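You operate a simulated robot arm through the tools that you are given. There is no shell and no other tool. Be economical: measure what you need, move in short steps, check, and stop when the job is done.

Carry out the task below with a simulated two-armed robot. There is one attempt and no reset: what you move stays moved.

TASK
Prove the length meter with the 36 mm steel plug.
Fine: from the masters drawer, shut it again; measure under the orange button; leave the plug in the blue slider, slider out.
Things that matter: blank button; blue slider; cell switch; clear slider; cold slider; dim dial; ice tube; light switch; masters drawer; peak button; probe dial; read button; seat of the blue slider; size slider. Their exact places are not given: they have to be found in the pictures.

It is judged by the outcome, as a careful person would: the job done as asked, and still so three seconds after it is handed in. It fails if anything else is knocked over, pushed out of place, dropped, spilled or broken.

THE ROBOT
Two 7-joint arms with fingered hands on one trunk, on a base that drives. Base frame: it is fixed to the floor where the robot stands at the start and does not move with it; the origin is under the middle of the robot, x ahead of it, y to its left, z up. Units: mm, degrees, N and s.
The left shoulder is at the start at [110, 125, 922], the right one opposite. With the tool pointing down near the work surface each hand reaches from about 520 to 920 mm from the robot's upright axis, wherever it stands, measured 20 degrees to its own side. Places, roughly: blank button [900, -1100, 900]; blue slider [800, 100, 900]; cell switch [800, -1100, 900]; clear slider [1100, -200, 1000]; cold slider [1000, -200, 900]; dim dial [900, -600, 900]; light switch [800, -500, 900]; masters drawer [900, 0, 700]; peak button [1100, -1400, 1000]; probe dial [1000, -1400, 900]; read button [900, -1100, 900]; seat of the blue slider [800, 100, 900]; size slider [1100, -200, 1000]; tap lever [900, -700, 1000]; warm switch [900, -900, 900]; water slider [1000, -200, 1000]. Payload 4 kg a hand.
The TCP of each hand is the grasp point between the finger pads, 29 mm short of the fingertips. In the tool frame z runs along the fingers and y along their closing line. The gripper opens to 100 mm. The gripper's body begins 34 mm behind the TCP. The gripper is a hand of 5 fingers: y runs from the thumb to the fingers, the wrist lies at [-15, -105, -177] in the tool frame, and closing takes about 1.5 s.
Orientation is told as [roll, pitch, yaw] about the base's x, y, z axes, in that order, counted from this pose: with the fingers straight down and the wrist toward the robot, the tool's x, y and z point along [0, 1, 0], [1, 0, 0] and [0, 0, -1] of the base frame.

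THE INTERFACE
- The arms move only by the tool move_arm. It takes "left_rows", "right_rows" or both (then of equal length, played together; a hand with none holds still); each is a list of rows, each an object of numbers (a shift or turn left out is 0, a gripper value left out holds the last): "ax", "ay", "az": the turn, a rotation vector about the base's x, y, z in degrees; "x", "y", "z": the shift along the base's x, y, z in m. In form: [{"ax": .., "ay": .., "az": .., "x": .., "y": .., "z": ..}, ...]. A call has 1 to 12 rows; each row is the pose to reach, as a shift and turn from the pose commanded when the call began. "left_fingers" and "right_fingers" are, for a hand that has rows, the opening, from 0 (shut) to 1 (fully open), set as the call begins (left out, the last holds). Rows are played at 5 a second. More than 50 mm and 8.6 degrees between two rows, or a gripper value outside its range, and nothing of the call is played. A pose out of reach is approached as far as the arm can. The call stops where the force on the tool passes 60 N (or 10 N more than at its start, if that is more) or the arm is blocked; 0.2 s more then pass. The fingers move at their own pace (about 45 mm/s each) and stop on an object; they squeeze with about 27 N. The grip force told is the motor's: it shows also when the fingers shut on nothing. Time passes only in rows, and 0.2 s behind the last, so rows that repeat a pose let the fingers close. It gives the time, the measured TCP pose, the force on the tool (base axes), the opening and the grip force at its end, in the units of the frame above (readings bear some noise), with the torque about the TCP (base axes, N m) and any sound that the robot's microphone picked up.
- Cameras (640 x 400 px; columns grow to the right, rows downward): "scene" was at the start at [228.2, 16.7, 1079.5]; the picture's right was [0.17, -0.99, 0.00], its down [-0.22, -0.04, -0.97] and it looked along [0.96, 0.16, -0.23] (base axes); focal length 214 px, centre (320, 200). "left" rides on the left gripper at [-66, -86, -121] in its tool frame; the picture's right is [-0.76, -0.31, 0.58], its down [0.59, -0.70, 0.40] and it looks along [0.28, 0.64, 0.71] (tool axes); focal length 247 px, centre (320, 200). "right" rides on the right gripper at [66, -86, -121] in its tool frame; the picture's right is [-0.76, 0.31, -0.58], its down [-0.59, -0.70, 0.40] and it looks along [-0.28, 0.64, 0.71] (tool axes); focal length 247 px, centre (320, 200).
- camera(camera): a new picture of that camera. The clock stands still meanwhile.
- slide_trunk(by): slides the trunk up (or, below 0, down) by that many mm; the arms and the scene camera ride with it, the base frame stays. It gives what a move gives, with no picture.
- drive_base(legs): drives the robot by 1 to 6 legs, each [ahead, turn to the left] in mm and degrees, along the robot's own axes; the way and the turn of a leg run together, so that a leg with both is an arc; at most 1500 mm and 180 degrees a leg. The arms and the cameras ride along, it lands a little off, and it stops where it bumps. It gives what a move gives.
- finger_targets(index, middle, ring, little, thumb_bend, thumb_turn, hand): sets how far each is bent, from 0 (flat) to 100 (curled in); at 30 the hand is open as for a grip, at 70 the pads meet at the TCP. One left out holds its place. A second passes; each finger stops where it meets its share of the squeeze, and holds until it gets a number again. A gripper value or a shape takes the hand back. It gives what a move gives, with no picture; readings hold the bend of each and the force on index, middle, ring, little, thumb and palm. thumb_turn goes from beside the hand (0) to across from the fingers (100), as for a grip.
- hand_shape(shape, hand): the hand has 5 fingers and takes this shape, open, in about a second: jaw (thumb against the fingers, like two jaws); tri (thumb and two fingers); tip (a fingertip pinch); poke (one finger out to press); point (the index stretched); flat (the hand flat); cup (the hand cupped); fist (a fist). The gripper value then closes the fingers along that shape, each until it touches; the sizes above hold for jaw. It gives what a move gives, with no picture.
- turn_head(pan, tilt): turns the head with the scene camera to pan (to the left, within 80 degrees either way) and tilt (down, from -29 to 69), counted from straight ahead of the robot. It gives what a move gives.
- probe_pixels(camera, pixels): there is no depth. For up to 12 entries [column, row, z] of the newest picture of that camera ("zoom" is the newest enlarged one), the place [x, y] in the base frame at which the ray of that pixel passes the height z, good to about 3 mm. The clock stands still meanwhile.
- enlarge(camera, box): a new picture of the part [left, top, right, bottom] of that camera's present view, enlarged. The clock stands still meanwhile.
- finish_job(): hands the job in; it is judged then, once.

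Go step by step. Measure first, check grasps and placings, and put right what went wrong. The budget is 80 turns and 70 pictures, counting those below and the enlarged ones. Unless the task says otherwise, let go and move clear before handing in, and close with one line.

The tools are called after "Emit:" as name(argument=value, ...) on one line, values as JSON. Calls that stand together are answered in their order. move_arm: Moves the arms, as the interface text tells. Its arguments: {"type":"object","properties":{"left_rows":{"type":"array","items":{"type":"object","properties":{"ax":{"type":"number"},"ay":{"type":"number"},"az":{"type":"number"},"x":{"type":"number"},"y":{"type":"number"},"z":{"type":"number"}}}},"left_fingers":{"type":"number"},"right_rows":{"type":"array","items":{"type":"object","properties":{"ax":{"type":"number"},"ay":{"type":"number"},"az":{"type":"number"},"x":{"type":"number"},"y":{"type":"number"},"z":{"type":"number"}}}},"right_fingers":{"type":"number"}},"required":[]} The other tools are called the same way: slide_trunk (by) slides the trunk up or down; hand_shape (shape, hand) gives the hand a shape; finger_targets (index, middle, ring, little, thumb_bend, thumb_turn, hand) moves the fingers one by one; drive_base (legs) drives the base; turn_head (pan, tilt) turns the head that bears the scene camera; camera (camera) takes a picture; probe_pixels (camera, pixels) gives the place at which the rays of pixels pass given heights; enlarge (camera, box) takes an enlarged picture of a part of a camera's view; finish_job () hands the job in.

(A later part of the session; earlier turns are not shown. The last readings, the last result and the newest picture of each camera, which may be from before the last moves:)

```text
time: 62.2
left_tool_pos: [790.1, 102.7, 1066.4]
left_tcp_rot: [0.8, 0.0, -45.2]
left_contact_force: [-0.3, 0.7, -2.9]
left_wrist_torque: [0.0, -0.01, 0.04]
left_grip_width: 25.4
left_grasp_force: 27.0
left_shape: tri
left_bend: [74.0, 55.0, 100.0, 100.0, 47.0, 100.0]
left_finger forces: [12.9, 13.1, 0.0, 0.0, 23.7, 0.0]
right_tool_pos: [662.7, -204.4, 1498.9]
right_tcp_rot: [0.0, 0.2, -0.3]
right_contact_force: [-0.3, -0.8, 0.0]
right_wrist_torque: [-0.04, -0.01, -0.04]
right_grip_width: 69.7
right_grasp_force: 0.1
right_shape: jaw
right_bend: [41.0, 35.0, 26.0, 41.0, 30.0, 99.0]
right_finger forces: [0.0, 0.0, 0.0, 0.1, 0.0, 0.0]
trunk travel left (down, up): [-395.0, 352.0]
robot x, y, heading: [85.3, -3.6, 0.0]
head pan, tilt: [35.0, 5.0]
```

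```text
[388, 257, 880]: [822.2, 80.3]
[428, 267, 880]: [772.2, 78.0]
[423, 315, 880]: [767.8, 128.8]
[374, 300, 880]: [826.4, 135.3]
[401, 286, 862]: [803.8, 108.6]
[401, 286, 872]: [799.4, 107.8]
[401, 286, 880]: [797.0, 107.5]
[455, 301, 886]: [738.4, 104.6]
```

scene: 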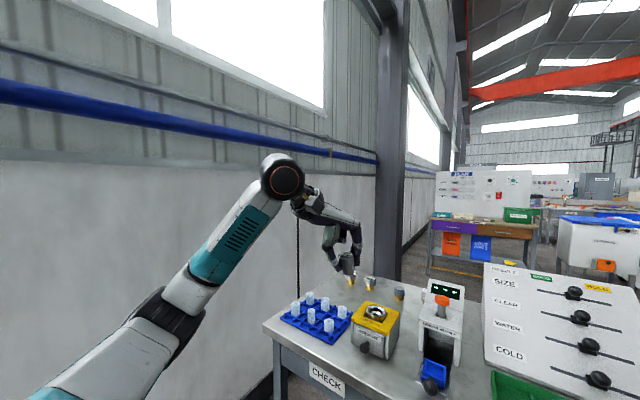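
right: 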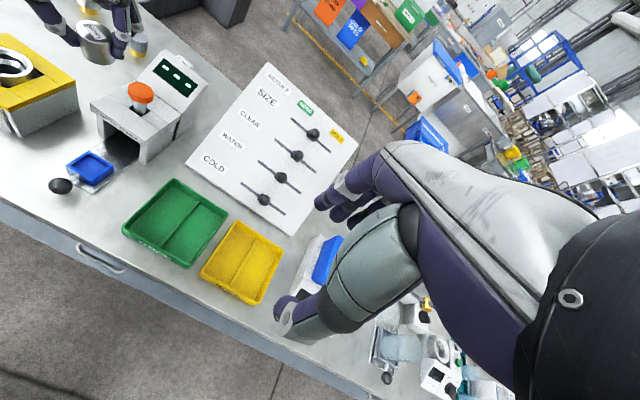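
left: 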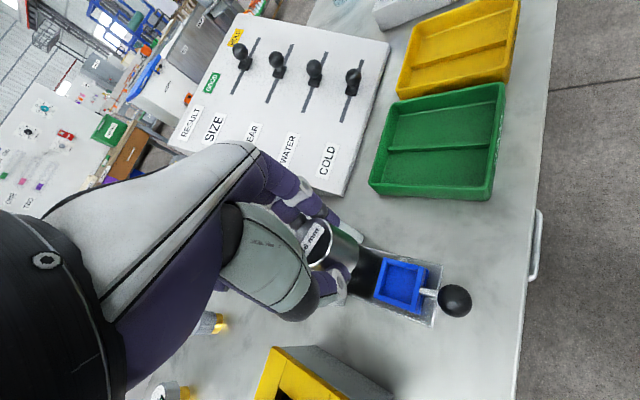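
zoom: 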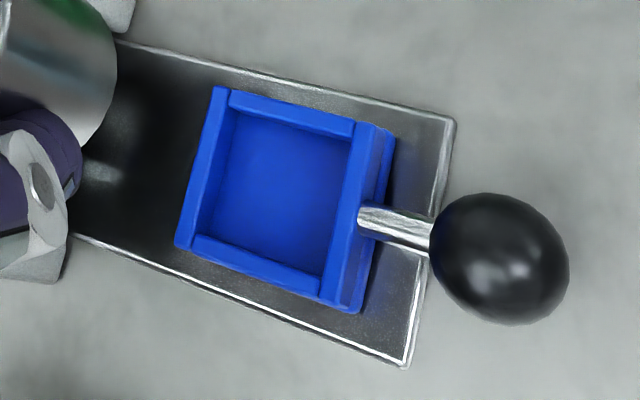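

The pocket centre is at (800,105), consistent across three views. I'll descend to TCP z≈930 (plug bottom ≈888) and check from the scene camera.

Emit:
move_arm(left_rows=[{"x": 0.0105, "y": 0.002, "z": -0.03}, {"x": 0.0105, "y": 0.002, "z": -0.06}, {"x": 0.0105, "y": 0.002, "z": -0.09}, {"x": 0.0105, "y": 0.002, "z": -0.115}, {"x": 0.0105, "y": 0.002, "z": -0.13}])

Emit:
turn_head(pan=12, tilt=38)

Emit:
camera(camera="left")

Emit:
camera(camera="scene")

```text
time: 63.4
left_tool_pos: [800.8, 107.2, 935.9]
left_tcp_rot: [0.8, 0.1, -45.0]
left_contact_force: [0.1, 0.6, -2.9]
left_wrist_torque: [0.02, 0.04, 0.01]
left_grip_width: 25.4
left_grasp_force: 27.1
left_shape: tri
left_bend: [74.0, 55.0, 100.0, 100.0, 47.0, 100.0]
left_finger forces: [12.9, 13.0, 0.0, 0.1, 23.6, 0.1]
right_tool_pos: [663.8, -203.5, 1498.7]
right_tcp_rot: [0.0, 0.1, -0.2]
right_contact_force: [-1.3, 0.3, 0.1]
right_wrist_torque: [-0.02, -0.01, 0.01]
right_grip_width: 69.8
right_grasp_force: 0.0
right_shape: jaw
right_bend: [41.0, 35.0, 26.0, 41.0, 30.0, 99.0]
right_finger forces: [0.1, 0.0, 0.0, 0.0, 0.0, 0.1]
trunk travel left (down, up): [-395.0, 352.0]
robot x, y, heading: [84.5, -2.5, 0.0]
head pan, tilt: [35.0, 5.0]
```

```text
time: 64.4
left_tool_pos: [800.6, 106.3, 936.1]
left_tcp_rot: [0.8, -0.2, -45.0]
left_contact_force: [-0.6, -0.9, -2.8]
left_wrist_torque: [0.01, 0.0, 0.01]
left_grip_width: 25.2
left_grasp_force: 27.1
left_shape: tri
left_bend: [74.0, 55.0, 100.0, 100.0, 47.0, 100.0]
left_finger forces: [12.8, 12.9, 0.0, 0.0, 23.7, 0.1]
right_tool_pos: [663.6, -203.7, 1498.4]
right_tcp_rot: [0.0, 0.1, -0.3]
right_contact_force: [0.7, -0.1, 0.0]
right_wrist_torque: [0.04, 0.0, 0.01]
right_grip_width: 69.4
right_grasp_force: 0.1
right_shape: jaw
right_bend: [41.0, 35.0, 26.0, 41.0, 30.0, 99.0]
right_finger forces: [0.1, 0.0, 0.1, 0.1, 0.0, 0.1]
trunk travel left (down, up): [-395.0, 352.0]
robot x, y, heading: [86.5, -1.7, -0.1]
head pan, tilt: [12.0, 38.0]
```

```text
26 pictures are left
```

left: 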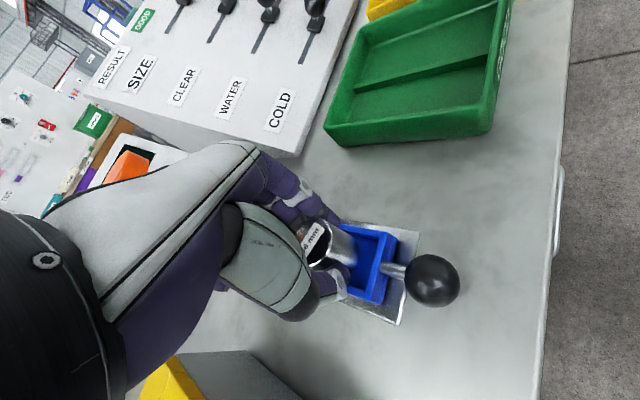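

```text
25 pictures are left
```

scene: 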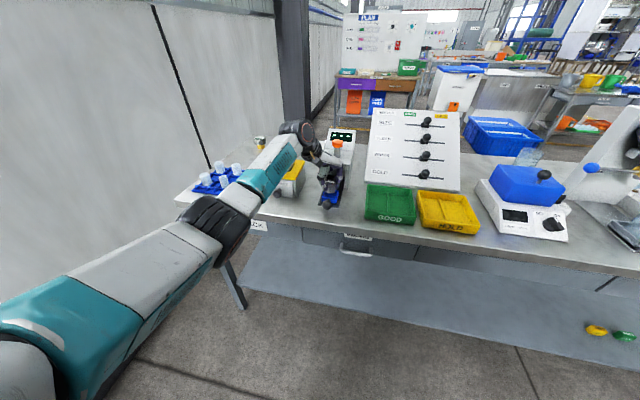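

The alignment matches the prediction (tray centre near (353,262)). I'll descend in small steps, watching the force.

Emit:
move_arm(left_rows=[{"z": -0.008}, {"z": -0.016}, {"z": -0.022}])

Emit:
enlarge(camera="left", box=[260, 190, 460, 330])

Emit:
enlarge(camera="scene", box=[290, 120, 370, 220])

```text
time: 65.2
left_tool_pos: [800.9, 106.5, 917.1]
left_tcp_rot: [0.9, -0.3, -45.1]
left_contact_force: [-1.0, -0.6, 17.5]
left_wrist_torque: [0.24, 0.27, -0.01]
left_grip_width: 27.5
left_grasp_force: 27.1
left_shape: tri
left_bend: [74.0, 54.0, 100.0, 100.0, 45.0, 100.0]
left_finger forces: [15.3, 16.6, 0.1, 0.0, 45.7, 0.0]
right_tool_pos: [660.6, -203.6, 1499.4]
right_tcp_rot: [0.0, 0.1, -0.3]
right_contact_force: [-0.3, -0.3, 0.0]
right_wrist_torque: [0.01, 0.0, -0.01]
right_grip_width: 69.6
right_grasp_force: 0.1
right_shape: jaw
right_bend: [41.0, 35.0, 26.0, 41.0, 30.0, 99.0]
right_finger forces: [0.0, 0.1, 0.0, 0.1, 0.1, 0.0]
trunk travel left (down, up): [-395.0, 352.0]
robot x, y, heading: [80.0, 1.8, -0.0]
head pan, tilt: [12.0, 38.0]
```

```text
2.86 times, centred on (360, 260) of left
```

zoom: 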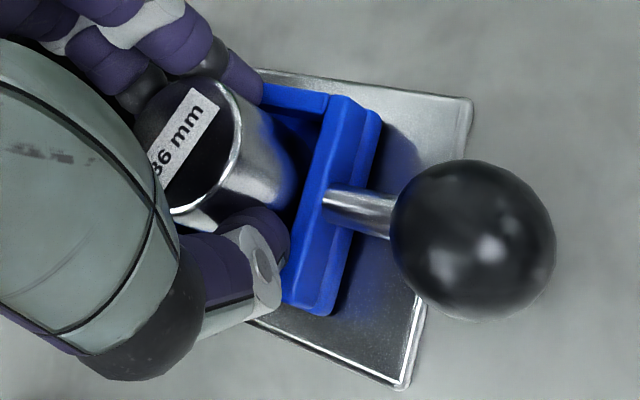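

```text
4.00 times, centred on (330, 170) of scene
```

zoom: 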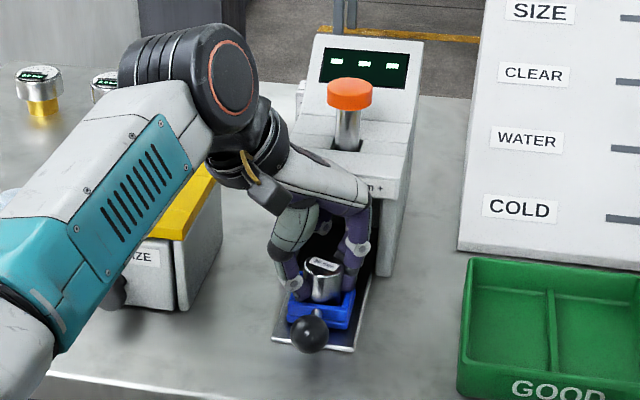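

Contact reads 17.5 N with the plug inside the walls, and the thumb load has risen to 46 N, so the thumb is likely on the rim or the plug on the floor. I'll relieve it by 2 mm and then open only a little.

Emit:
move_arm(left_rows=[{"z": 0.002}, {"z": 0.002}])

Emit:
move_arm(left_rows=[{}, {}, {}, {}], left_fingers=0.42)

Emit:
enlarge(camera="left", box=[260, 190, 460, 330])

```text
time: 65.8
left_tool_pos: [801.3, 106.3, 917.1]
left_tcp_rot: [0.9, -0.1, -45.1]
left_contact_force: [0.3, -1.0, 14.9]
left_wrist_torque: [0.09, 0.01, -0.03]
left_grip_width: 27.1
left_grasp_force: 26.8
left_shape: tri
left_bend: [74.0, 54.0, 100.0, 100.0, 45.0, 100.0]
left_finger forces: [15.0, 21.0, 0.0, 0.0, 39.4, 0.0]
right_tool_pos: [660.6, -203.8, 1499.4]
right_tcp_rot: [-0.1, 0.0, -0.3]
right_contact_force: [-0.6, 0.4, 0.6]
right_wrist_torque: [0.0, 0.01, -0.01]
right_grip_width: 69.8
right_grasp_force: 0.1
right_shape: jaw
right_bend: [41.0, 35.0, 26.0, 41.0, 30.0, 99.0]
right_finger forces: [0.0, 0.1, 0.1, 0.0, 0.1, 0.0]
trunk travel left (down, up): [-395.0, 352.0]
robot x, y, heading: [83.7, -0.7, -0.1]
head pan, tilt: [12.0, 38.0]
```

```text
time: 66.8
left_tool_pos: [799.8, 107.2, 916.6]
left_tcp_rot: [0.8, -0.1, -45.0]
left_contact_force: [0.5, -0.2, 13.0]
left_wrist_torque: [0.03, 0.07, 0.02]
left_grip_width: 40.0
left_grasp_force: 0.0
left_shape: tri
left_bend: [43.0, 48.0, 99.0, 99.0, 39.0, 100.0]
left_finger forces: [1.0, 3.5, 0.1, 0.0, 8.7, 0.0]
right_tool_pos: [662.1, -203.2, 1499.1]
right_tcp_rot: [0.0, 0.1, -0.3]
right_contact_force: [0.3, 0.0, -0.4]
right_wrist_torque: [0.03, -0.04, -0.02]
right_grip_width: 69.8
right_grasp_force: 0.1
right_shape: jaw
right_bend: [41.0, 35.0, 26.0, 41.0, 30.0, 99.0]
right_finger forces: [0.0, 0.0, 0.0, 0.0, 0.1, 0.0]
trunk travel left (down, up): [-395.0, 352.0]
robot x, y, heading: [83.5, 0.6, 0.1]
head pan, tilt: [12.0, 38.0]
```

```text
2.86 times, centred on (360, 260) of left
```

zoom: 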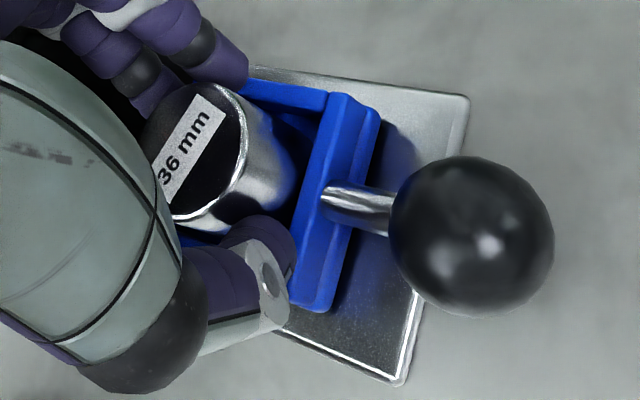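

The plug is standing free in the pocket and the thumb is resting on the rim. I'll rise straight up slowly and check.

Emit:
move_arm(left_rows=[{"z": 0.006}, {"z": 0.014}, {"z": 0.024}, {"z": 0.044}, {"z": 0.07}, {"z": 0.1}], left_fingers=0.5)

Emit:
camera(camera="left")

Emit:
enlarge(camera="scene", box=[290, 120, 370, 220])

```text
time: 68.2
left_tool_pos: [800.0, 106.3, 1017.7]
left_tcp_rot: [0.8, 0.0, -45.0]
left_contact_force: [0.0, -1.2, -0.2]
left_wrist_torque: [0.01, 0.01, -0.02]
left_grip_width: 50.1
left_grasp_force: 0.0
left_shape: tri
left_bend: [40.0, 43.0, 99.0, 99.0, 35.0, 100.0]
left_finger forces: [0.1, 0.0, 0.0, 0.0, 0.0, 0.0]
right_tool_pos: [660.4, -203.6, 1499.2]
right_tcp_rot: [0.0, 0.1, -0.4]
right_contact_force: [-0.4, 0.2, -0.6]
right_wrist_torque: [-0.02, -0.01, -0.01]
right_grip_width: 70.0
right_grasp_force: 0.0
right_shape: jaw
right_bend: [41.0, 35.0, 26.0, 41.0, 30.0, 99.0]
right_finger forces: [0.0, 0.0, 0.0, 0.1, 0.0, 0.0]
trunk travel left (down, up): [-395.0, 352.0]
robot x, y, heading: [80.9, 2.0, -0.2]
head pan, tilt: [12.0, 38.0]
```

```text
21 pictures are left
```

left: 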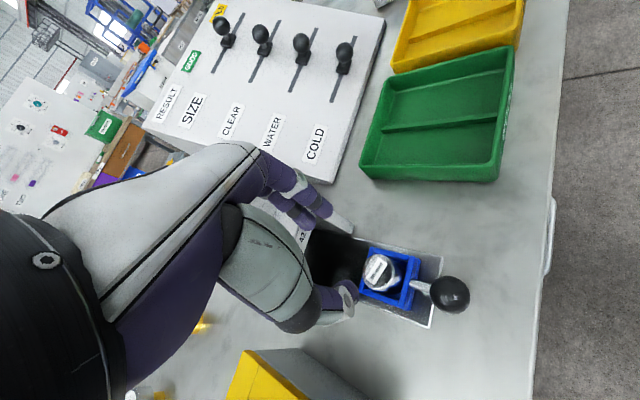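

```text
4.00 times, centred on (330, 170) of scene
```

zoom: 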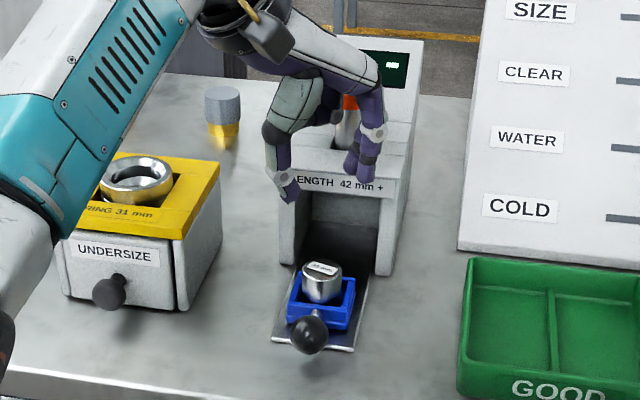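

The 36 mm plug stands upright in the blue slider. I'll lift the left hand clear and bring the right hand down, turned to pinch the knob sideways.

Emit:
move_arm(left_rows=[{"z": 0.02}, {"z": 0.05}, {"z": 0.08}, {"z": 0.1}, {"z": 0.1}, {"z": 0.1}, {"z": 0.1}, {"z": 0.1}, {"z": 0.1}, {"z": 0.1}, {"z": 0.1}, {"z": 0.1}], right_rows=[{"z": -0.035, "az": 7.5}, {"z": -0.07, "az": 15}, {"z": -0.105, "az": 22.5}, {"z": -0.14, "az": 30}, {"z": -0.175, "az": 37.5}, {"z": -0.21, "az": 45}, {"z": -0.245, "az": 52.5}, {"z": -0.28, "az": 60}, {"z": -0.32, "az": 67.5}, {"z": -0.36, "az": 75}, {"z": -0.4, "az": 82.5}, {"z": -0.44, "az": 90}], right_fingers=0.7)

Emit:
hand_shape(hand="right", shape="tri")

Emit:
move_arm(right_rows=[{"x": -0.005, "y": 0.03, "z": -0.01, "ay": -7}, {"x": -0.01, "y": 0.06, "z": -0.02, "ay": -14}, {"x": -0.015, "y": 0.09, "z": -0.03, "ay": -21}, {"x": -0.02, "y": 0.12, "z": -0.04, "ay": -28}, {"x": -0.02, "y": 0.15, "z": -0.05, "ay": -35}, {"x": -0.02, "y": 0.18, "z": -0.06, "ay": -42}, {"x": -0.02, "y": 0.21, "z": -0.07, "ay": -50}])

Emit:
camera(camera="scene")

```text
time: 70.8
left_tool_pos: [802.4, 105.7, 1115.4]
left_tcp_rot: [0.7, 0.1, -45.0]
left_contact_force: [0.3, -0.5, -0.6]
left_wrist_torque: [0.01, -0.01, 0.02]
left_grip_width: 50.0
left_grasp_force: 0.1
left_shape: tri
left_bend: [40.0, 43.0, 99.0, 99.0, 35.0, 100.0]
left_finger forces: [0.0, 0.0, 0.0, 0.1, 0.1, 0.1]
right_tool_pos: [662.2, -203.8, 1056.9]
right_tcp_rot: [0.0, 0.0, 89.9]
right_contact_force: [0.3, 0.2, -0.1]
right_wrist_torque: [0.02, 0.02, 0.03]
right_grip_width: 70.0
right_grasp_force: 0.1
right_shape: jaw
right_bend: [41.0, 35.0, 26.0, 41.0, 30.0, 99.0]
right_finger forces: [0.1, 0.0, 0.0, 0.0, 0.1, 0.1]
right hand out of reach, approached as far as the arm can: row 4, 5, 6, 7
trunk travel left (down, up): [-395.0, 352.0]
robot x, y, heading: [87.7, -2.2, 0.1]
head pan, tilt: [12.0, 38.0]
```

```text
time: 71.7
left_tool_pos: [801.2, 105.6, 1116.5]
left_tcp_rot: [0.9, 0.0, -44.9]
left_contact_force: [0.0, -0.1, 0.0]
left_wrist_torque: [0.02, 0.02, -0.01]
left_grip_width: 49.8
left_grasp_force: 0.1
left_shape: tri
left_bend: [40.0, 43.0, 99.0, 99.0, 35.0, 100.0]
left_finger forces: [0.1, 0.0, 0.1, 0.1, 0.0, 0.0]
right_tool_pos: [661.0, -202.7, 1058.3]
right_tcp_rot: [0.0, 0.1, 89.7]
right_contact_force: [-0.7, -0.5, 0.8]
right_wrist_torque: [-0.01, 0.0, 0.01]
right_grip_width: 99.8
right_grasp_force: 0.1
right_shape: tri
right_bend: [30.0, 30.0, 99.0, 99.0, 30.0, 98.0]
right_finger forces: [0.0, 0.1, 0.0, 0.1, 0.1, 0.1]
trunk travel left (down, up): [-395.0, 352.0]
robot x, y, heading: [81.7, 1.7, 0.1]
head pan, tilt: [12.0, 38.0]
```

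```text
time: 73.3
left_tool_pos: [801.4, 105.5, 1116.0]
left_tcp_rot: [0.7, 0.1, -45.0]
left_contact_force: [0.7, 0.3, 0.0]
left_wrist_torque: [-0.01, 0.04, -0.01]
left_grip_width: 50.1
left_grasp_force: 0.1
left_shape: tri
left_bend: [40.0, 43.0, 99.0, 99.0, 35.0, 100.0]
left_finger forces: [0.0, 0.1, 0.0, 0.0, 0.0, 0.1]
right_tool_pos: [804.9, -73.0, 1016.0]
right_tcp_rot: [-47.1, 0.1, 89.4]
right_contact_force: [1.0, -0.1, -0.3]
right_wrist_torque: [-0.01, -0.01, 0.03]
right_grip_width: 99.8
right_grasp_force: 0.1
right_shape: tri
right_bend: [30.0, 30.0, 99.0, 99.0, 30.0, 98.0]
right_finger forces: [0.0, 0.2, 0.0, 0.0, 0.0, 0.1]
right hand out of reach, approached as far as the arm can: row 3, 4, 5, 6, 7
trunk travel left (down, up): [-395.0, 352.0]
robot x, y, heading: [84.3, -0.3, -0.1]
head pan, tilt: [12.0, 38.0]
```

```text
19 pictures are left
```

scene: 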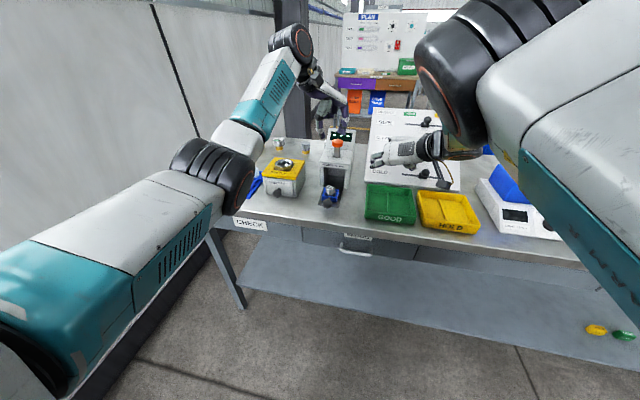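

The right arm locked out while sideways, so I'll drop that plan and return it. The drawer-style grip, fingers forward and thumb below, with the left arm straight ahead of the knob is the better choice.

Emit:
move_arm(right_rows=[{"x": -0.02, "y": -0.02, "z": 0.01, "ay": 7}, {"x": -0.04, "y": -0.04, "z": 0.02, "ay": 14}, {"x": -0.06, "y": -0.06, "z": 0.03, "ay": 21}, {"x": -0.08, "y": -0.08, "z": 0.03, "ay": 28}, {"x": -0.1, "y": -0.1, "z": 0.04, "ay": 35}, {"x": -0.12, "y": -0.13, "z": 0.04, "ay": 42}, {"x": -0.15, "y": -0.16, "z": 0.04, "ay": 47}])

Emit:
move_arm(right_rows=[{"x": 0.0, "y": -0.02, "az": -8}, {"x": 0.0, "y": -0.04, "az": -16}, {"x": 0.0, "y": -0.06, "az": -24}, {"x": 0.0, "y": -0.08, "az": -32}, {"x": 0.0, "y": -0.1, "az": -40}, {"x": 0.0, "y": -0.12, "az": -48}, {"x": 0.0, "y": -0.12, "az": -56}, {"x": 0.0, "y": -0.12, "az": -64}, {"x": 0.0, "y": -0.12, "az": -72}, {"x": 0.0, "y": -0.12, "az": -80}])

```text
time: 74.9
left_tool_pos: [799.4, 106.8, 1115.5]
left_tcp_rot: [0.8, 0.0, -44.9]
left_contact_force: [0.5, 0.2, 0.3]
left_wrist_torque: [0.01, 0.02, -0.04]
left_grip_width: 49.8
left_grasp_force: 0.0
left_shape: tri
left_bend: [40.0, 43.0, 99.0, 99.0, 35.0, 100.0]
left_finger forces: [0.0, 0.1, 0.0, 0.0, 0.1, 0.0]
right_tool_pos: [652.9, -234.5, 1059.0]
right_tcp_rot: [-0.2, 0.4, 89.6]
right_contact_force: [0.1, 0.4, 0.1]
right_wrist_torque: [0.04, 0.0, 0.03]
right_grip_width: 99.9
right_grasp_force: 0.0
right_shape: tri
right_bend: [30.0, 30.0, 99.0, 99.0, 30.0, 98.0]
right_finger forces: [0.0, 0.1, 0.0, 0.0, 0.0, 0.1]
trunk travel left (down, up): [-395.0, 352.0]
robot x, y, heading: [81.9, 0.7, 0.0]
head pan, tilt: [12.0, 38.0]
```

```text
time: 77.1
left_tool_pos: [800.5, 105.9, 1117.0]
left_tcp_rot: [0.7, 0.0, -45.0]
left_contact_force: [-0.2, -0.6, 0.2]
left_wrist_torque: [0.02, -0.01, 0.02]
left_grip_width: 49.9
left_grasp_force: 0.0
left_shape: tri
left_bend: [40.0, 43.0, 99.0, 99.0, 35.0, 100.0]
left_finger forces: [0.0, 0.0, 0.0, 0.0, 0.0, 0.1]
right_tool_pos: [654.3, -352.6, 1059.2]
right_tcp_rot: [-0.2, 0.5, 9.3]
right_contact_force: [0.7, 1.5, 0.6]
right_wrist_torque: [-0.01, 0.0, 0.02]
right_grip_width: 99.9
right_grasp_force: 0.0
right_shape: tri
right_bend: [30.0, 30.0, 99.0, 99.0, 30.0, 98.0]
right_finger forces: [0.1, 0.0, 0.0, 0.1, 0.0, 0.1]
trunk travel left (down, up): [-395.0, 352.0]
robot x, y, heading: [80.2, 2.7, 0.2]
head pan, tilt: [12.0, 38.0]
```

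The right hand is parked clear. Now I'll bring the left hand back in front of the knob, squared up and tilted forward 55°.

Emit:
move_arm(left_rows=[{"x": -0.02, "az": 7.5}, {"x": -0.045, "az": 15}, {"x": -0.07, "az": 22.5}, {"x": -0.095, "az": 30}, {"x": -0.12, "az": 37.5}, {"x": -0.13, "az": 45}], left_fingers=0.6)

Emit:
move_arm(left_rows=[{"ay": -8, "z": -0.01}, {"ay": -16, "z": -0.02}, {"ay": -24, "z": -0.035}, {"ay": -32, "z": -0.05}, {"ay": -40, "z": -0.065}, {"ay": -48, "z": -0.075}, {"ay": -55, "z": -0.085}])

Emit:
slide_trunk(by=-90)

Emit:
camera(camera="left")

```text
time: 78.5
left_tool_pos: [670.8, 106.7, 1115.8]
left_tcp_rot: [0.8, 0.0, 0.1]
left_contact_force: [-0.3, 0.8, -0.6]
left_wrist_torque: [0.02, -0.01, 0.02]
left_grip_width: 59.6
left_grasp_force: 0.1
left_shape: tri
left_bend: [39.0, 39.0, 99.0, 99.0, 30.0, 100.0]
left_finger forces: [0.1, 0.0, 0.1, 0.0, 0.0, 0.0]
right_tool_pos: [653.5, -352.2, 1061.1]
right_tcp_rot: [-0.3, 0.6, 9.6]
right_contact_force: [0.2, -0.3, -0.1]
right_wrist_torque: [-0.03, 0.01, -0.01]
right_grip_width: 99.8
right_grasp_force: 0.1
right_shape: tri
right_bend: [30.0, 30.0, 99.0, 99.0, 30.0, 98.0]
right_finger forces: [0.0, 0.0, 0.1, 0.0, 0.0, 0.0]
trunk travel left (down, up): [-395.0, 352.0]
robot x, y, heading: [84.6, 1.3, -0.1]
head pan, tilt: [12.0, 38.0]
```

```text
time: 80.1
left_tool_pos: [672.0, 106.5, 1030.7]
left_tcp_rot: [0.8, -55.1, 0.0]
left_contact_force: [1.1, -0.6, 0.3]
left_wrist_torque: [0.01, 0.0, 0.01]
left_grip_width: 59.6
left_grasp_force: 0.0
left_shape: tri
left_bend: [39.0, 39.0, 99.0, 99.0, 30.0, 100.0]
left_finger forces: [0.0, 0.1, 0.0, 0.1, 0.0, 0.0]
right_tool_pos: [653.1, -352.7, 1059.7]
right_tcp_rot: [-0.1, 0.6, 9.5]
right_contact_force: [-0.1, 0.4, 0.0]
right_wrist_torque: [0.03, -0.01, 0.0]
right_grip_width: 99.9
right_grasp_force: 0.0
right_shape: tri
right_bend: [30.0, 30.0, 99.0, 99.0, 30.0, 98.0]
right_finger forces: [0.0, 0.0, 0.0, 0.0, 0.1, 0.0]
trunk travel left (down, up): [-395.0, 352.0]
robot x, y, heading: [84.3, 0.1, -0.2]
head pan, tilt: [12.0, 38.0]
```

```text
time: 81.3
left_tool_pos: [671.2, 105.4, 942.1]
left_tcp_rot: [0.8, -55.2, 0.0]
left_contact_force: [0.0, 0.3, 0.9]
left_wrist_torque: [0.01, -0.02, 0.03]
left_grip_width: 59.6
left_grasp_force: 0.1
left_shape: tri
left_bend: [39.0, 39.0, 99.0, 99.0, 30.0, 100.0]
left_finger forces: [0.1, 0.1, 0.0, 0.1, 0.0, 0.1]
right_tool_pos: [653.7, -352.6, 971.2]
right_tcp_rot: [-0.2, 0.5, 9.5]
right_contact_force: [0.0, -0.1, 0.0]
right_wrist_torque: [0.0, -0.01, -0.02]
right_grip_width: 100.0
right_grasp_force: 0.0
right_shape: tri
right_bend: [30.0, 30.0, 99.0, 99.0, 30.0, 98.0]
right_finger forces: [0.1, 0.1, 0.0, 0.0, 0.0, 0.0]
trunk travel left (down, up): [-305.0, 442.0]
robot x, y, heading: [79.4, -2.2, -0.2]
head pan, tilt: [12.0, 38.0]
```

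```text
18 pictures are left
```

left: 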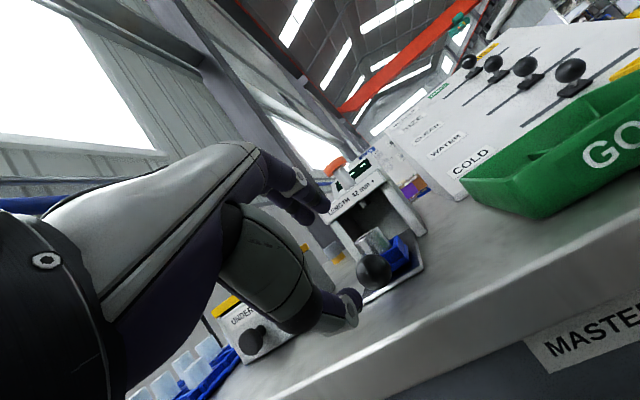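

The ball shows at (374,270), matching the prediction. I'll approach along the finger direction with a narrower opening so that the thumb clears the bench, then close.

Emit:
move_arm(left_rows=[{}, {}, {"x": 0.015, "z": -0.011}, {"x": 0.03, "z": -0.023}, {"x": 0.042, "z": -0.032}, {"x": 0.052, "z": -0.039}], left_fingers=0.43)

Emit:
camera(camera="left")

```text
time: 82.7
left_tool_pos: [724.3, 104.9, 903.3]
left_tcp_rot: [0.7, -55.2, 0.0]
left_contact_force: [0.1, -0.3, 1.5]
left_wrist_torque: [0.01, 0.02, -0.01]
left_grip_width: 42.6
left_grasp_force: 0.0
left_shape: tri
left_bend: [42.0, 46.0, 99.0, 99.0, 39.0, 100.0]
left_finger forces: [0.0, 0.0, 0.0, 0.0, 1.7, 0.0]
right_tool_pos: [654.4, -353.4, 969.7]
right_tcp_rot: [-0.2, 0.5, 9.5]
right_contact_force: [0.1, -0.2, -0.6]
right_wrist_torque: [0.04, 0.0, 0.01]
right_grip_width: 100.1
right_grasp_force: 0.2
right_shape: tri
right_bend: [30.0, 30.0, 99.0, 99.0, 30.0, 98.0]
right_finger forces: [0.1, 0.1, 0.0, 0.0, 0.0, 0.0]
trunk travel left (down, up): [-305.0, 442.0]
robot x, y, heading: [81.6, -1.0, 0.1]
head pan, tilt: [12.0, 38.0]
```

```text
17 pictures are left
```

left: 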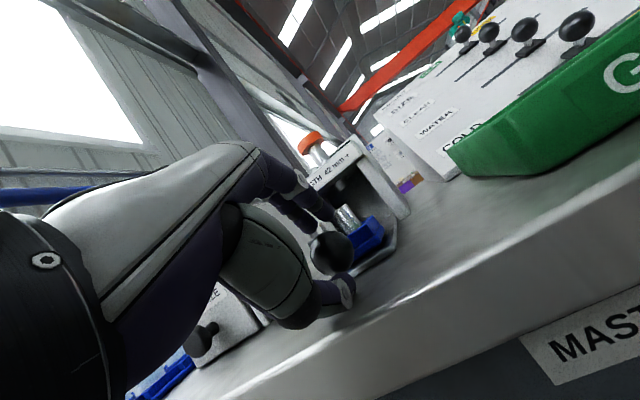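

The ball at (333,253) lies between the fingers and the thumb. I'll close on it.

Emit:
move_arm(left_rows=[{}, {}, {}, {}, {}, {}], left_fingers=0)

Emit:
enlarge(camera="left", box=[240, 120, 440, 320])

```text
time: 84.1
left_tool_pos: [722.8, 105.4, 902.4]
left_tcp_rot: [0.8, -55.1, 0.1]
left_contact_force: [-0.2, -1.3, 6.5]
left_wrist_torque: [0.0, -0.11, 0.0]
left_grip_width: 25.9
left_grasp_force: 26.9
left_shape: tri
left_bend: [62.0, 58.0, 100.0, 100.0, 42.0, 100.0]
left_finger forces: [13.5, 13.8, 0.0, 0.0, 22.3, 0.1]
right_tool_pos: [652.1, -352.0, 970.6]
right_tcp_rot: [-0.2, 0.5, 9.5]
right_contact_force: [0.4, -0.2, 0.1]
right_wrist_torque: [0.0, 0.02, 0.0]
right_grip_width: 99.7
right_grasp_force: 0.0
right_shape: tri
right_bend: [30.0, 30.0, 99.0, 99.0, 30.0, 98.0]
right_finger forces: [0.0, 0.0, 0.0, 0.0, 0.0, 0.0]
trunk travel left (down, up): [-305.0, 442.0]
robot x, y, heading: [83.1, -1.0, -0.1]
head pan, tilt: [12.0, 38.0]
```

```text
2.00 times, centred on (340, 220) of left
```

zoom: 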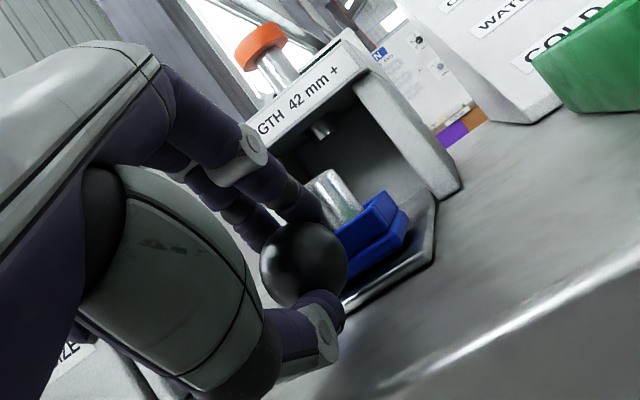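

The knob is gripped (26 mm). I'll push the slider in gently.

Emit:
move_arm(left_rows=[{"x": 0.005}, {"x": 0.013}, {"x": 0.022}, {"x": 0.031}, {"x": 0.04}, {"x": 0.049}, {"x": 0.058}, {"x": 0.067}, {"x": 0.076}, {"x": 0.084}, {"x": 0.09}, {"x": 0.095}])

Emit:
enlarge(camera="left", box=[240, 120, 440, 320])

```text
time: 86.7
left_tool_pos: [816.0, 105.1, 904.2]
left_tcp_rot: [0.7, -55.1, -0.1]
left_contact_force: [-6.0, -3.0, 9.3]
left_wrist_torque: [-0.05, 0.69, -0.15]
left_grip_width: 24.5
left_grasp_force: 26.2
left_shape: tri
left_bend: [62.0, 59.0, 100.0, 100.0, 42.0, 100.0]
left_finger forces: [12.3, 10.5, 0.0, 0.1, 62.8, 0.0]
right_tool_pos: [652.0, -353.7, 969.0]
right_tcp_rot: [-0.1, 0.5, 9.5]
right_contact_force: [-0.3, 0.3, -0.2]
right_wrist_torque: [0.01, 0.0, 0.02]
right_grip_width: 100.0
right_grasp_force: 0.0
right_shape: tri
right_bend: [30.0, 30.0, 99.0, 99.0, 30.0, 98.0]
right_finger forces: [0.0, 0.1, 0.0, 0.0, 0.1, 0.0]
trunk travel left (down, up): [-305.0, 442.0]
robot x, y, heading: [80.7, -2.4, 0.1]
head pan, tilt: [12.0, 38.0]
```

```text
2.00 times, centred on (340, 220) of left
```

zoom: 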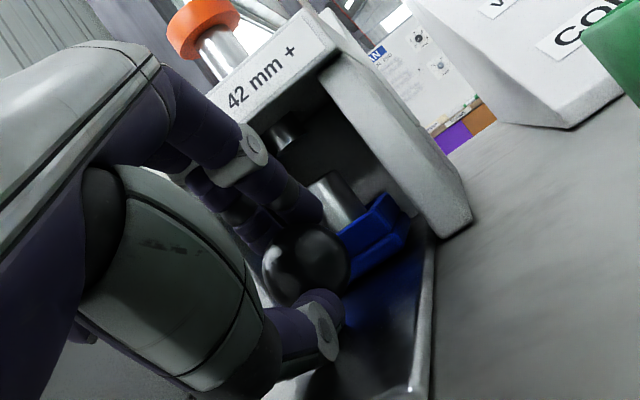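

The plug travels upright with the slider, about 93 mm so far. I'll continue in smaller steps toward the probe.

Emit:
move_arm(left_rows=[{"x": 0.006}, {"x": 0.012}, {"x": 0.018}, {"x": 0.024}])

Emit:
camera(camera="left")

```text
time: 87.7
left_tool_pos: [839.4, 103.9, 904.2]
left_tcp_rot: [0.7, -55.1, 0.1]
left_contact_force: [-17.5, -3.5, 8.1]
left_wrist_torque: [-0.12, 0.88, -0.06]
left_grip_width: 25.0
left_grasp_force: 26.9
left_shape: tri
left_bend: [63.0, 59.0, 100.0, 100.0, 42.0, 100.0]
left_finger forces: [11.7, 10.8, 0.0, 0.0, 67.0, 0.0]
right_tool_pos: [651.2, -354.3, 970.6]
right_tcp_rot: [-0.2, 0.4, 9.5]
right_contact_force: [-0.4, 0.1, 1.1]
right_wrist_torque: [0.01, 0.01, 0.0]
right_grip_width: 100.2
right_grasp_force: 0.1
right_shape: tri
right_bend: [30.0, 30.0, 99.0, 99.0, 30.0, 98.0]
right_finger forces: [0.1, 0.0, 0.0, 0.1, 0.0, 0.0]
trunk travel left (down, up): [-305.0, 442.0]
robot x, y, heading: [84.0, -2.8, 0.0]
head pan, tilt: [12.0, 38.0]
```

```text
14 pictures are left
```

left: 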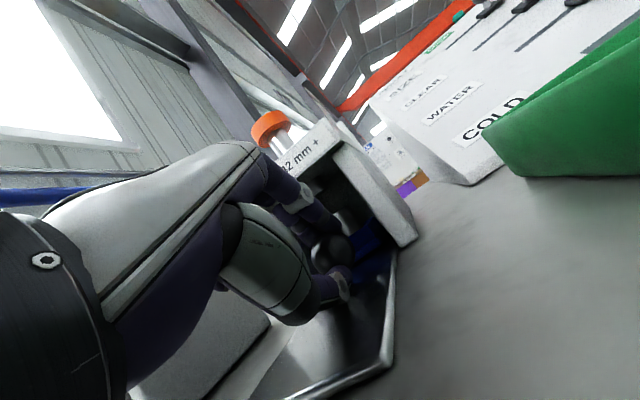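

The force in x has risen to -17 N, so this is possibly the stop. I'll push a little further to confirm.

Emit:
move_arm(left_rows=[{"x": 0.004}, {"x": 0.008}, {"x": 0.012}])

Emit:
turn_head(pan=8, tilt=34)

Emit:
enlarge(camera="left", box=[240, 100, 440, 300])

```text
time: 88.4
left_tool_pos: [844.0, 103.7, 907.9]
left_tcp_rot: [0.5, -55.6, 0.1]
left_contact_force: [-54.6, 3.3, 12.6]
left_wrist_torque: [-0.12, 2.36, 0.06]
left_grip_width: 28.1
left_grasp_force: 27.2
left_shape: tri
left_bend: [71.0, 74.0, 100.0, 100.0, 34.0, 100.0]
left_finger forces: [7.7, 8.4, 0.0, 0.0, 141.5, 0.1]
right_tool_pos: [647.3, -352.2, 974.0]
right_tcp_rot: [-0.1, 0.1, 9.5]
right_contact_force: [-0.3, -0.6, -0.3]
right_wrist_torque: [0.0, 0.0, 0.0]
right_grip_width: 99.9
right_grasp_force: 0.0
right_shape: tri
right_bend: [30.0, 30.0, 99.0, 99.0, 30.0, 98.0]
right_finger forces: [0.1, 0.0, 0.0, 0.0, 0.1, 0.1]
trunk travel left (down, up): [-305.0, 442.0]
robot x, y, heading: [81.3, 1.6, 0.0]
head pan, tilt: [12.0, 38.0]
stopped in row 3 (left hand): the force on the tool passed its limit at 64 N (the readings are from after the stop); the commanded pose is now the measured one
```

```text
time: 89.1
left_tool_pos: [844.0, 103.6, 907.6]
left_tcp_rot: [0.7, -55.5, 0.1]
left_contact_force: [-58.7, 1.8, 14.2]
left_wrist_torque: [-0.2, 2.5, -0.01]
left_grip_width: 28.3
left_grasp_force: 26.7
left_shape: tri
left_bend: [71.0, 74.0, 100.0, 100.0, 34.0, 100.0]
left_finger forces: [8.0, 8.1, 0.0, 0.1, 144.8, 0.0]
right_tool_pos: [646.7, -351.9, 973.1]
right_tcp_rot: [-0.1, 0.2, 9.6]
right_contact_force: [-0.5, -0.3, -0.2]
right_wrist_torque: [-0.02, -0.02, 0.0]
right_grip_width: 99.9
right_grasp_force: 0.0
right_shape: tri
right_bend: [30.0, 30.0, 99.0, 99.0, 30.0, 98.0]
right_finger forces: [0.0, 0.0, 0.1, 0.1, 0.0, 0.0]
trunk travel left (down, up): [-305.0, 442.0]
robot x, y, heading: [84.1, -1.6, -0.1]
head pan, tilt: [8.0, 34.0]
```

```text
2.00 times, centred on (340, 200) of left
```

zoom: 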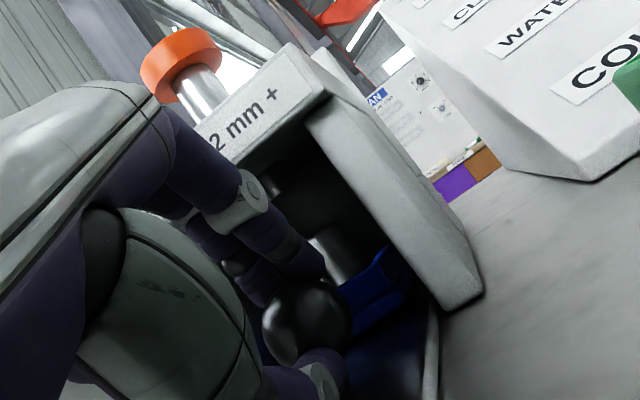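

The slider is at its stop (64 N, the thumb pushing the ball). I'll relax 4 mm, open, and withdraw along the finger line.

Emit:
move_arm(left_rows=[{"x": -0.003}, {"x": -0.003}])

Emit:
move_arm(left_rows=[{}, {}, {}, {"x": -0.01, "z": 0.006}, {"x": -0.03, "z": 0.02}, {"x": -0.06, "z": 0.045}, {"x": -0.1, "z": 0.075}, {"x": -0.14, "z": 0.105}], left_fingers=0.45)

Emit:
camera(camera="scene")

```text
time: 89.7
left_tool_pos: [844.9, 105.2, 907.9]
left_tcp_rot: [0.7, -55.4, 0.0]
left_contact_force: [-33.0, -1.5, 15.7]
left_wrist_torque: [-0.19, 1.46, 0.05]
left_grip_width: 28.7
left_grasp_force: 27.1
left_shape: tri
left_bend: [71.0, 74.0, 100.0, 100.0, 76.0, 100.0]
left_finger forces: [10.9, 10.3, 0.0, 0.1, 129.7, 0.0]
right_tool_pos: [650.8, -352.8, 971.2]
right_tcp_rot: [-0.2, 0.3, 9.5]
right_contact_force: [0.3, 0.4, -0.5]
right_wrist_torque: [0.01, 0.0, -0.01]
right_grip_width: 99.6
right_grasp_force: 0.0
right_shape: tri
right_bend: [30.0, 30.0, 99.0, 99.0, 30.0, 98.0]
right_finger forces: [0.0, 0.1, 0.0, 0.0, 0.0, 0.0]
trunk travel left (down, up): [-305.0, 442.0]
robot x, y, heading: [82.8, 0.2, -0.1]
head pan, tilt: [8.0, 34.0]
```

```text
time: 91.5
left_tool_pos: [706.5, 106.4, 1007.3]
left_tcp_rot: [0.7, -55.0, 0.0]
left_contact_force: [0.6, 0.2, -0.3]
left_wrist_torque: [-0.01, 0.05, 0.02]
left_grip_width: 44.9
left_grasp_force: 0.1
left_shape: tri
left_bend: [42.0, 45.0, 99.0, 99.0, 39.0, 100.0]
left_finger forces: [0.0, 0.0, 0.0, 0.0, 0.0, 0.1]
right_tool_pos: [654.1, -352.7, 970.2]
right_tcp_rot: [-0.1, 0.5, 9.4]
right_contact_force: [1.1, 0.9, -0.8]
right_wrist_torque: [0.02, 0.0, -0.02]
right_grip_width: 99.8
right_grasp_force: 0.1
right_shape: tri
right_bend: [30.0, 30.0, 99.0, 99.0, 30.0, 98.0]
right_finger forces: [0.0, 0.1, 0.1, 0.0, 0.0, 0.0]
trunk travel left (down, up): [-305.0, 442.0]
robot x, y, heading: [78.7, 2.7, 0.1]
head pan, tilt: [8.0, 34.0]
```

```text
12 pictures are left
```

scene: 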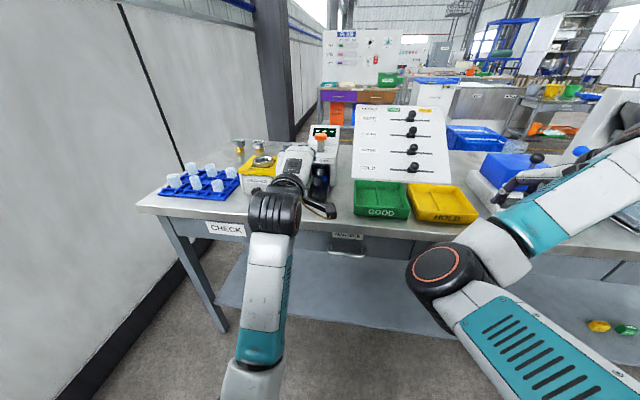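

Withdrawn cleanly. Next I'll locate the orange button precisely from here with both cameras.

Emit:
enlarge(camera="scene", box=[280, 100, 360, 200])

Emit:
probe_pixels(camera="scene", pixels=[[320, 136, 1000], [320, 136, 1010], [320, 136, 1020], [320, 136, 1030]])

Emit:
camera(camera="left")

```text
4.00 times, centred on (320, 150) of scene
```

zoom: 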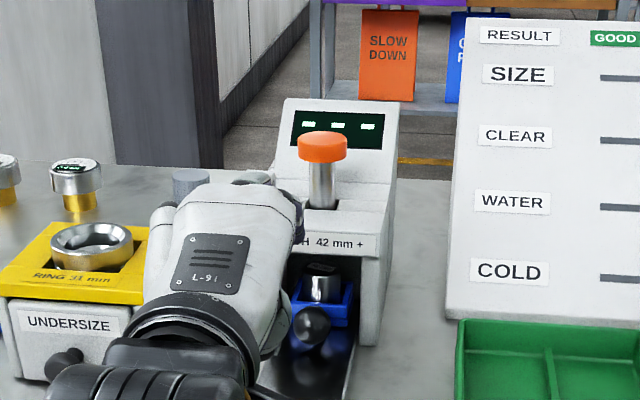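

```text
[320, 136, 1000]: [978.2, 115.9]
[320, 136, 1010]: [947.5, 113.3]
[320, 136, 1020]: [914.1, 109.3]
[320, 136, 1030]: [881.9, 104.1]
```

```text
10 pictures are left
```

left: 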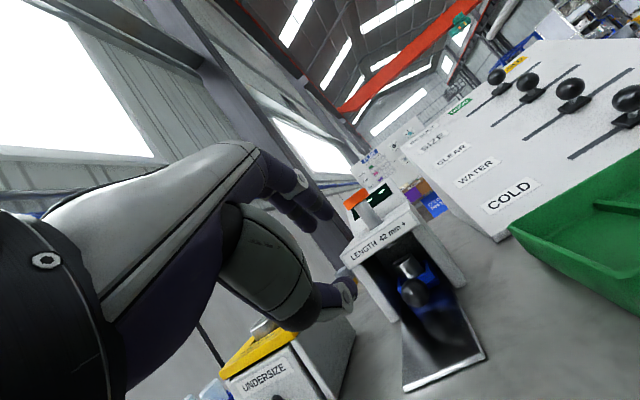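

The plug sits in the bay under the plunger; the button top is at about (925,105,1019). I'll close the fingers into a tip cluster, rise, reduce the tilt to 30°, and move above the button.

Emit:
move_arm(left_rows=[{"z": 0.03}, {"z": 0.065, "ay": 4}, {"z": 0.09, "x": 0.02, "ay": 8}, {"z": 0.1, "x": 0.06, "ay": 13}, {"z": 0.1, "x": 0.1, "ay": 18}, {"z": 0.1, "x": 0.14, "ay": 22}, {"z": 0.1, "x": 0.175, "ay": 25}, {"z": 0.1, "x": 0.2, "ay": 25}], left_fingers=0)

Emit:
camera(camera="left")

Emit:
enlarge(camera="scene", box=[270, 80, 370, 200])

```text
time: 93.3
left_tool_pos: [907.3, 104.1, 1106.3]
left_tcp_rot: [0.6, -30.0, 0.2]
left_contact_force: [-0.4, -0.5, -0.2]
left_wrist_torque: [-0.01, -0.03, 0.01]
left_grip_width: 0.1
left_grasp_force: 27.0
left_shape: tri
left_bend: [70.0, 70.0, 100.0, 100.0, 70.0, 100.0]
left_finger forces: [0.0, 0.1, 0.0, 0.0, 0.0, 0.0]
right_tool_pos: [654.1, -351.7, 970.1]
right_tcp_rot: [-0.2, 0.5, 9.4]
right_contact_force: [-1.1, -0.9, 0.0]
right_wrist_torque: [-0.02, -0.05, 0.01]
right_grip_width: 100.1
right_grasp_force: 0.0
right_shape: tri
right_bend: [30.0, 30.0, 99.0, 99.0, 30.0, 98.0]
right_finger forces: [0.0, 0.0, 0.0, 0.1, 0.1, 0.0]
trunk travel left (down, up): [-305.0, 442.0]
robot x, y, heading: [83.1, 1.2, -0.2]
head pan, tilt: [8.0, 34.0]
```

```text
9 pictures are left
```

left: 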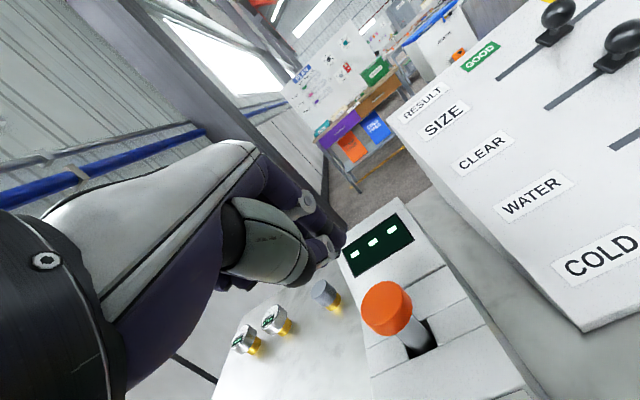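

```text
3.33 times, centred on (320, 140) of scene
```

zoom: 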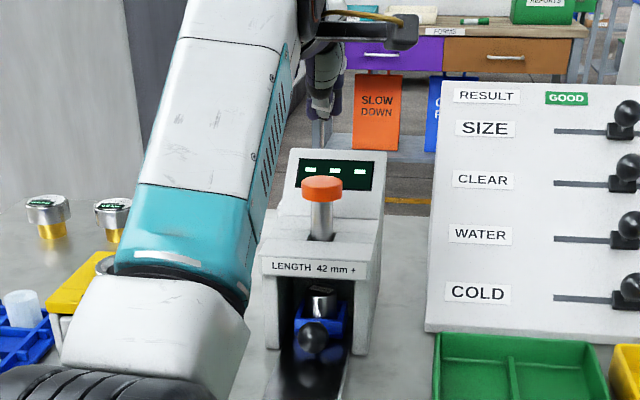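

The button is clearly visible in the left view at (388,305). I'll probe it to align.

Emit:
probe_pixels(camera="left", pixels=[[386, 304, 1000], [386, 304, 1010], [386, 304, 1020], [386, 304, 1030], [363, 308, 1020], [411, 303, 1015]])

```text
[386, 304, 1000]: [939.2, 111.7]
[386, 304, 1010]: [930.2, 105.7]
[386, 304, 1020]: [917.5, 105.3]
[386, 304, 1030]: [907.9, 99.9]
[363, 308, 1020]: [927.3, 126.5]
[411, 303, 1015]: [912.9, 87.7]
```

The button top is at (921,105,1018), directly under the fingertip cluster. I'll descend to near contact and then press in small steps.

Emit:
move_arm(left_rows=[{"z": -0.025}, {"z": -0.045}, {"z": -0.056}, {"z": -0.062}, {"z": -0.067}])

Emit:
enlarge(camera="scene", box=[270, 80, 370, 200])

```text
time: 94.5
left_tool_pos: [907.4, 105.1, 1041.4]
left_tcp_rot: [0.7, -30.1, 0.1]
left_contact_force: [0.8, -0.6, 2.6]
left_wrist_torque: [-0.01, -0.07, 0.0]
left_grip_width: 0.0
left_grasp_force: 27.1
left_shape: tri
left_bend: [70.0, 70.0, 100.0, 100.0, 70.0, 100.0]
left_finger forces: [0.1, 0.0, 0.0, 0.0, 0.0, 0.1]
right_tool_pos: [653.6, -352.3, 969.6]
right_tcp_rot: [-0.2, 0.6, 9.5]
right_contact_force: [-0.7, 0.2, 0.1]
right_wrist_torque: [-0.02, -0.02, -0.02]
right_grip_width: 100.0
right_grasp_force: 0.0
right_shape: tri
right_bend: [30.0, 30.0, 99.0, 99.0, 30.0, 98.0]
right_finger forces: [0.0, 0.0, 0.0, 0.0, 0.0, 0.0]
trunk travel left (down, up): [-305.0, 442.0]
robot x, y, heading: [84.0, 0.6, -0.1]
head pan, tilt: [8.0, 34.0]
heard: click
```

```text
3.33 times, centred on (320, 140) of scene
```

zoom: 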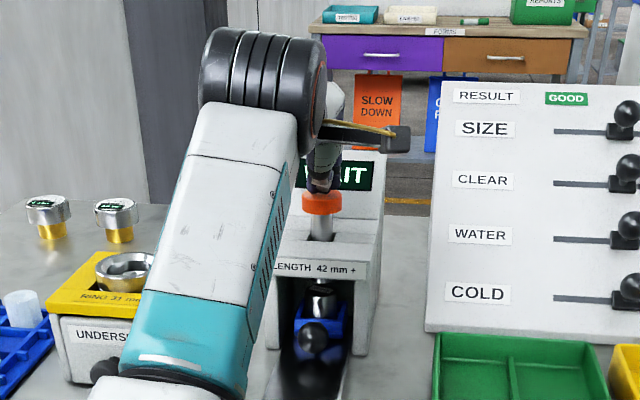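

There was a click and the display now reads "WAIT". I'll hold still and watch for the result.

Emit:
move_arm(left_rows=[{}, {}, {}, {}, {}, {}, {}, {}, {}, {}, {}, {}])

Emit:
enlarge(camera="scene", box=[270, 80, 370, 200])

```text
time: 97.1
left_tool_pos: [907.0, 104.1, 1038.6]
left_tcp_rot: [0.7, -30.0, 0.1]
left_contact_force: [0.2, -0.2, 2.1]
left_wrist_torque: [-0.02, -0.06, 0.01]
left_grip_width: 0.1
left_grasp_force: 27.0
left_shape: tri
left_bend: [70.0, 70.0, 100.0, 100.0, 70.0, 100.0]
left_finger forces: [0.0, 0.0, 0.0, 0.0, 0.0, 0.0]
right_tool_pos: [653.7, -353.3, 969.3]
right_tcp_rot: [-0.2, 0.5, 9.5]
right_contact_force: [-0.3, 0.7, -0.2]
right_wrist_torque: [0.0, -0.02, -0.05]
right_grip_width: 99.9
right_grasp_force: 0.0
right_shape: tri
right_bend: [30.0, 30.0, 99.0, 99.0, 30.0, 98.0]
right_finger forces: [0.1, 0.0, 0.0, 0.0, 0.0, 0.1]
trunk travel left (down, up): [-305.0, 442.0]
robot x, y, heading: [83.7, -0.1, -0.1]
head pan, tilt: [8.0, 34.0]
```

```text
3.33 times, centred on (320, 140) of scene
```

zoom: 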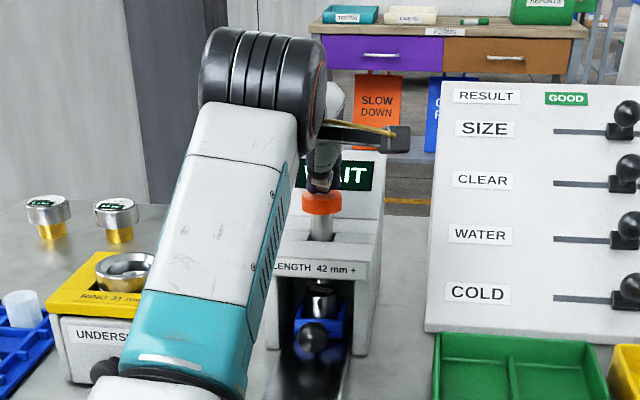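

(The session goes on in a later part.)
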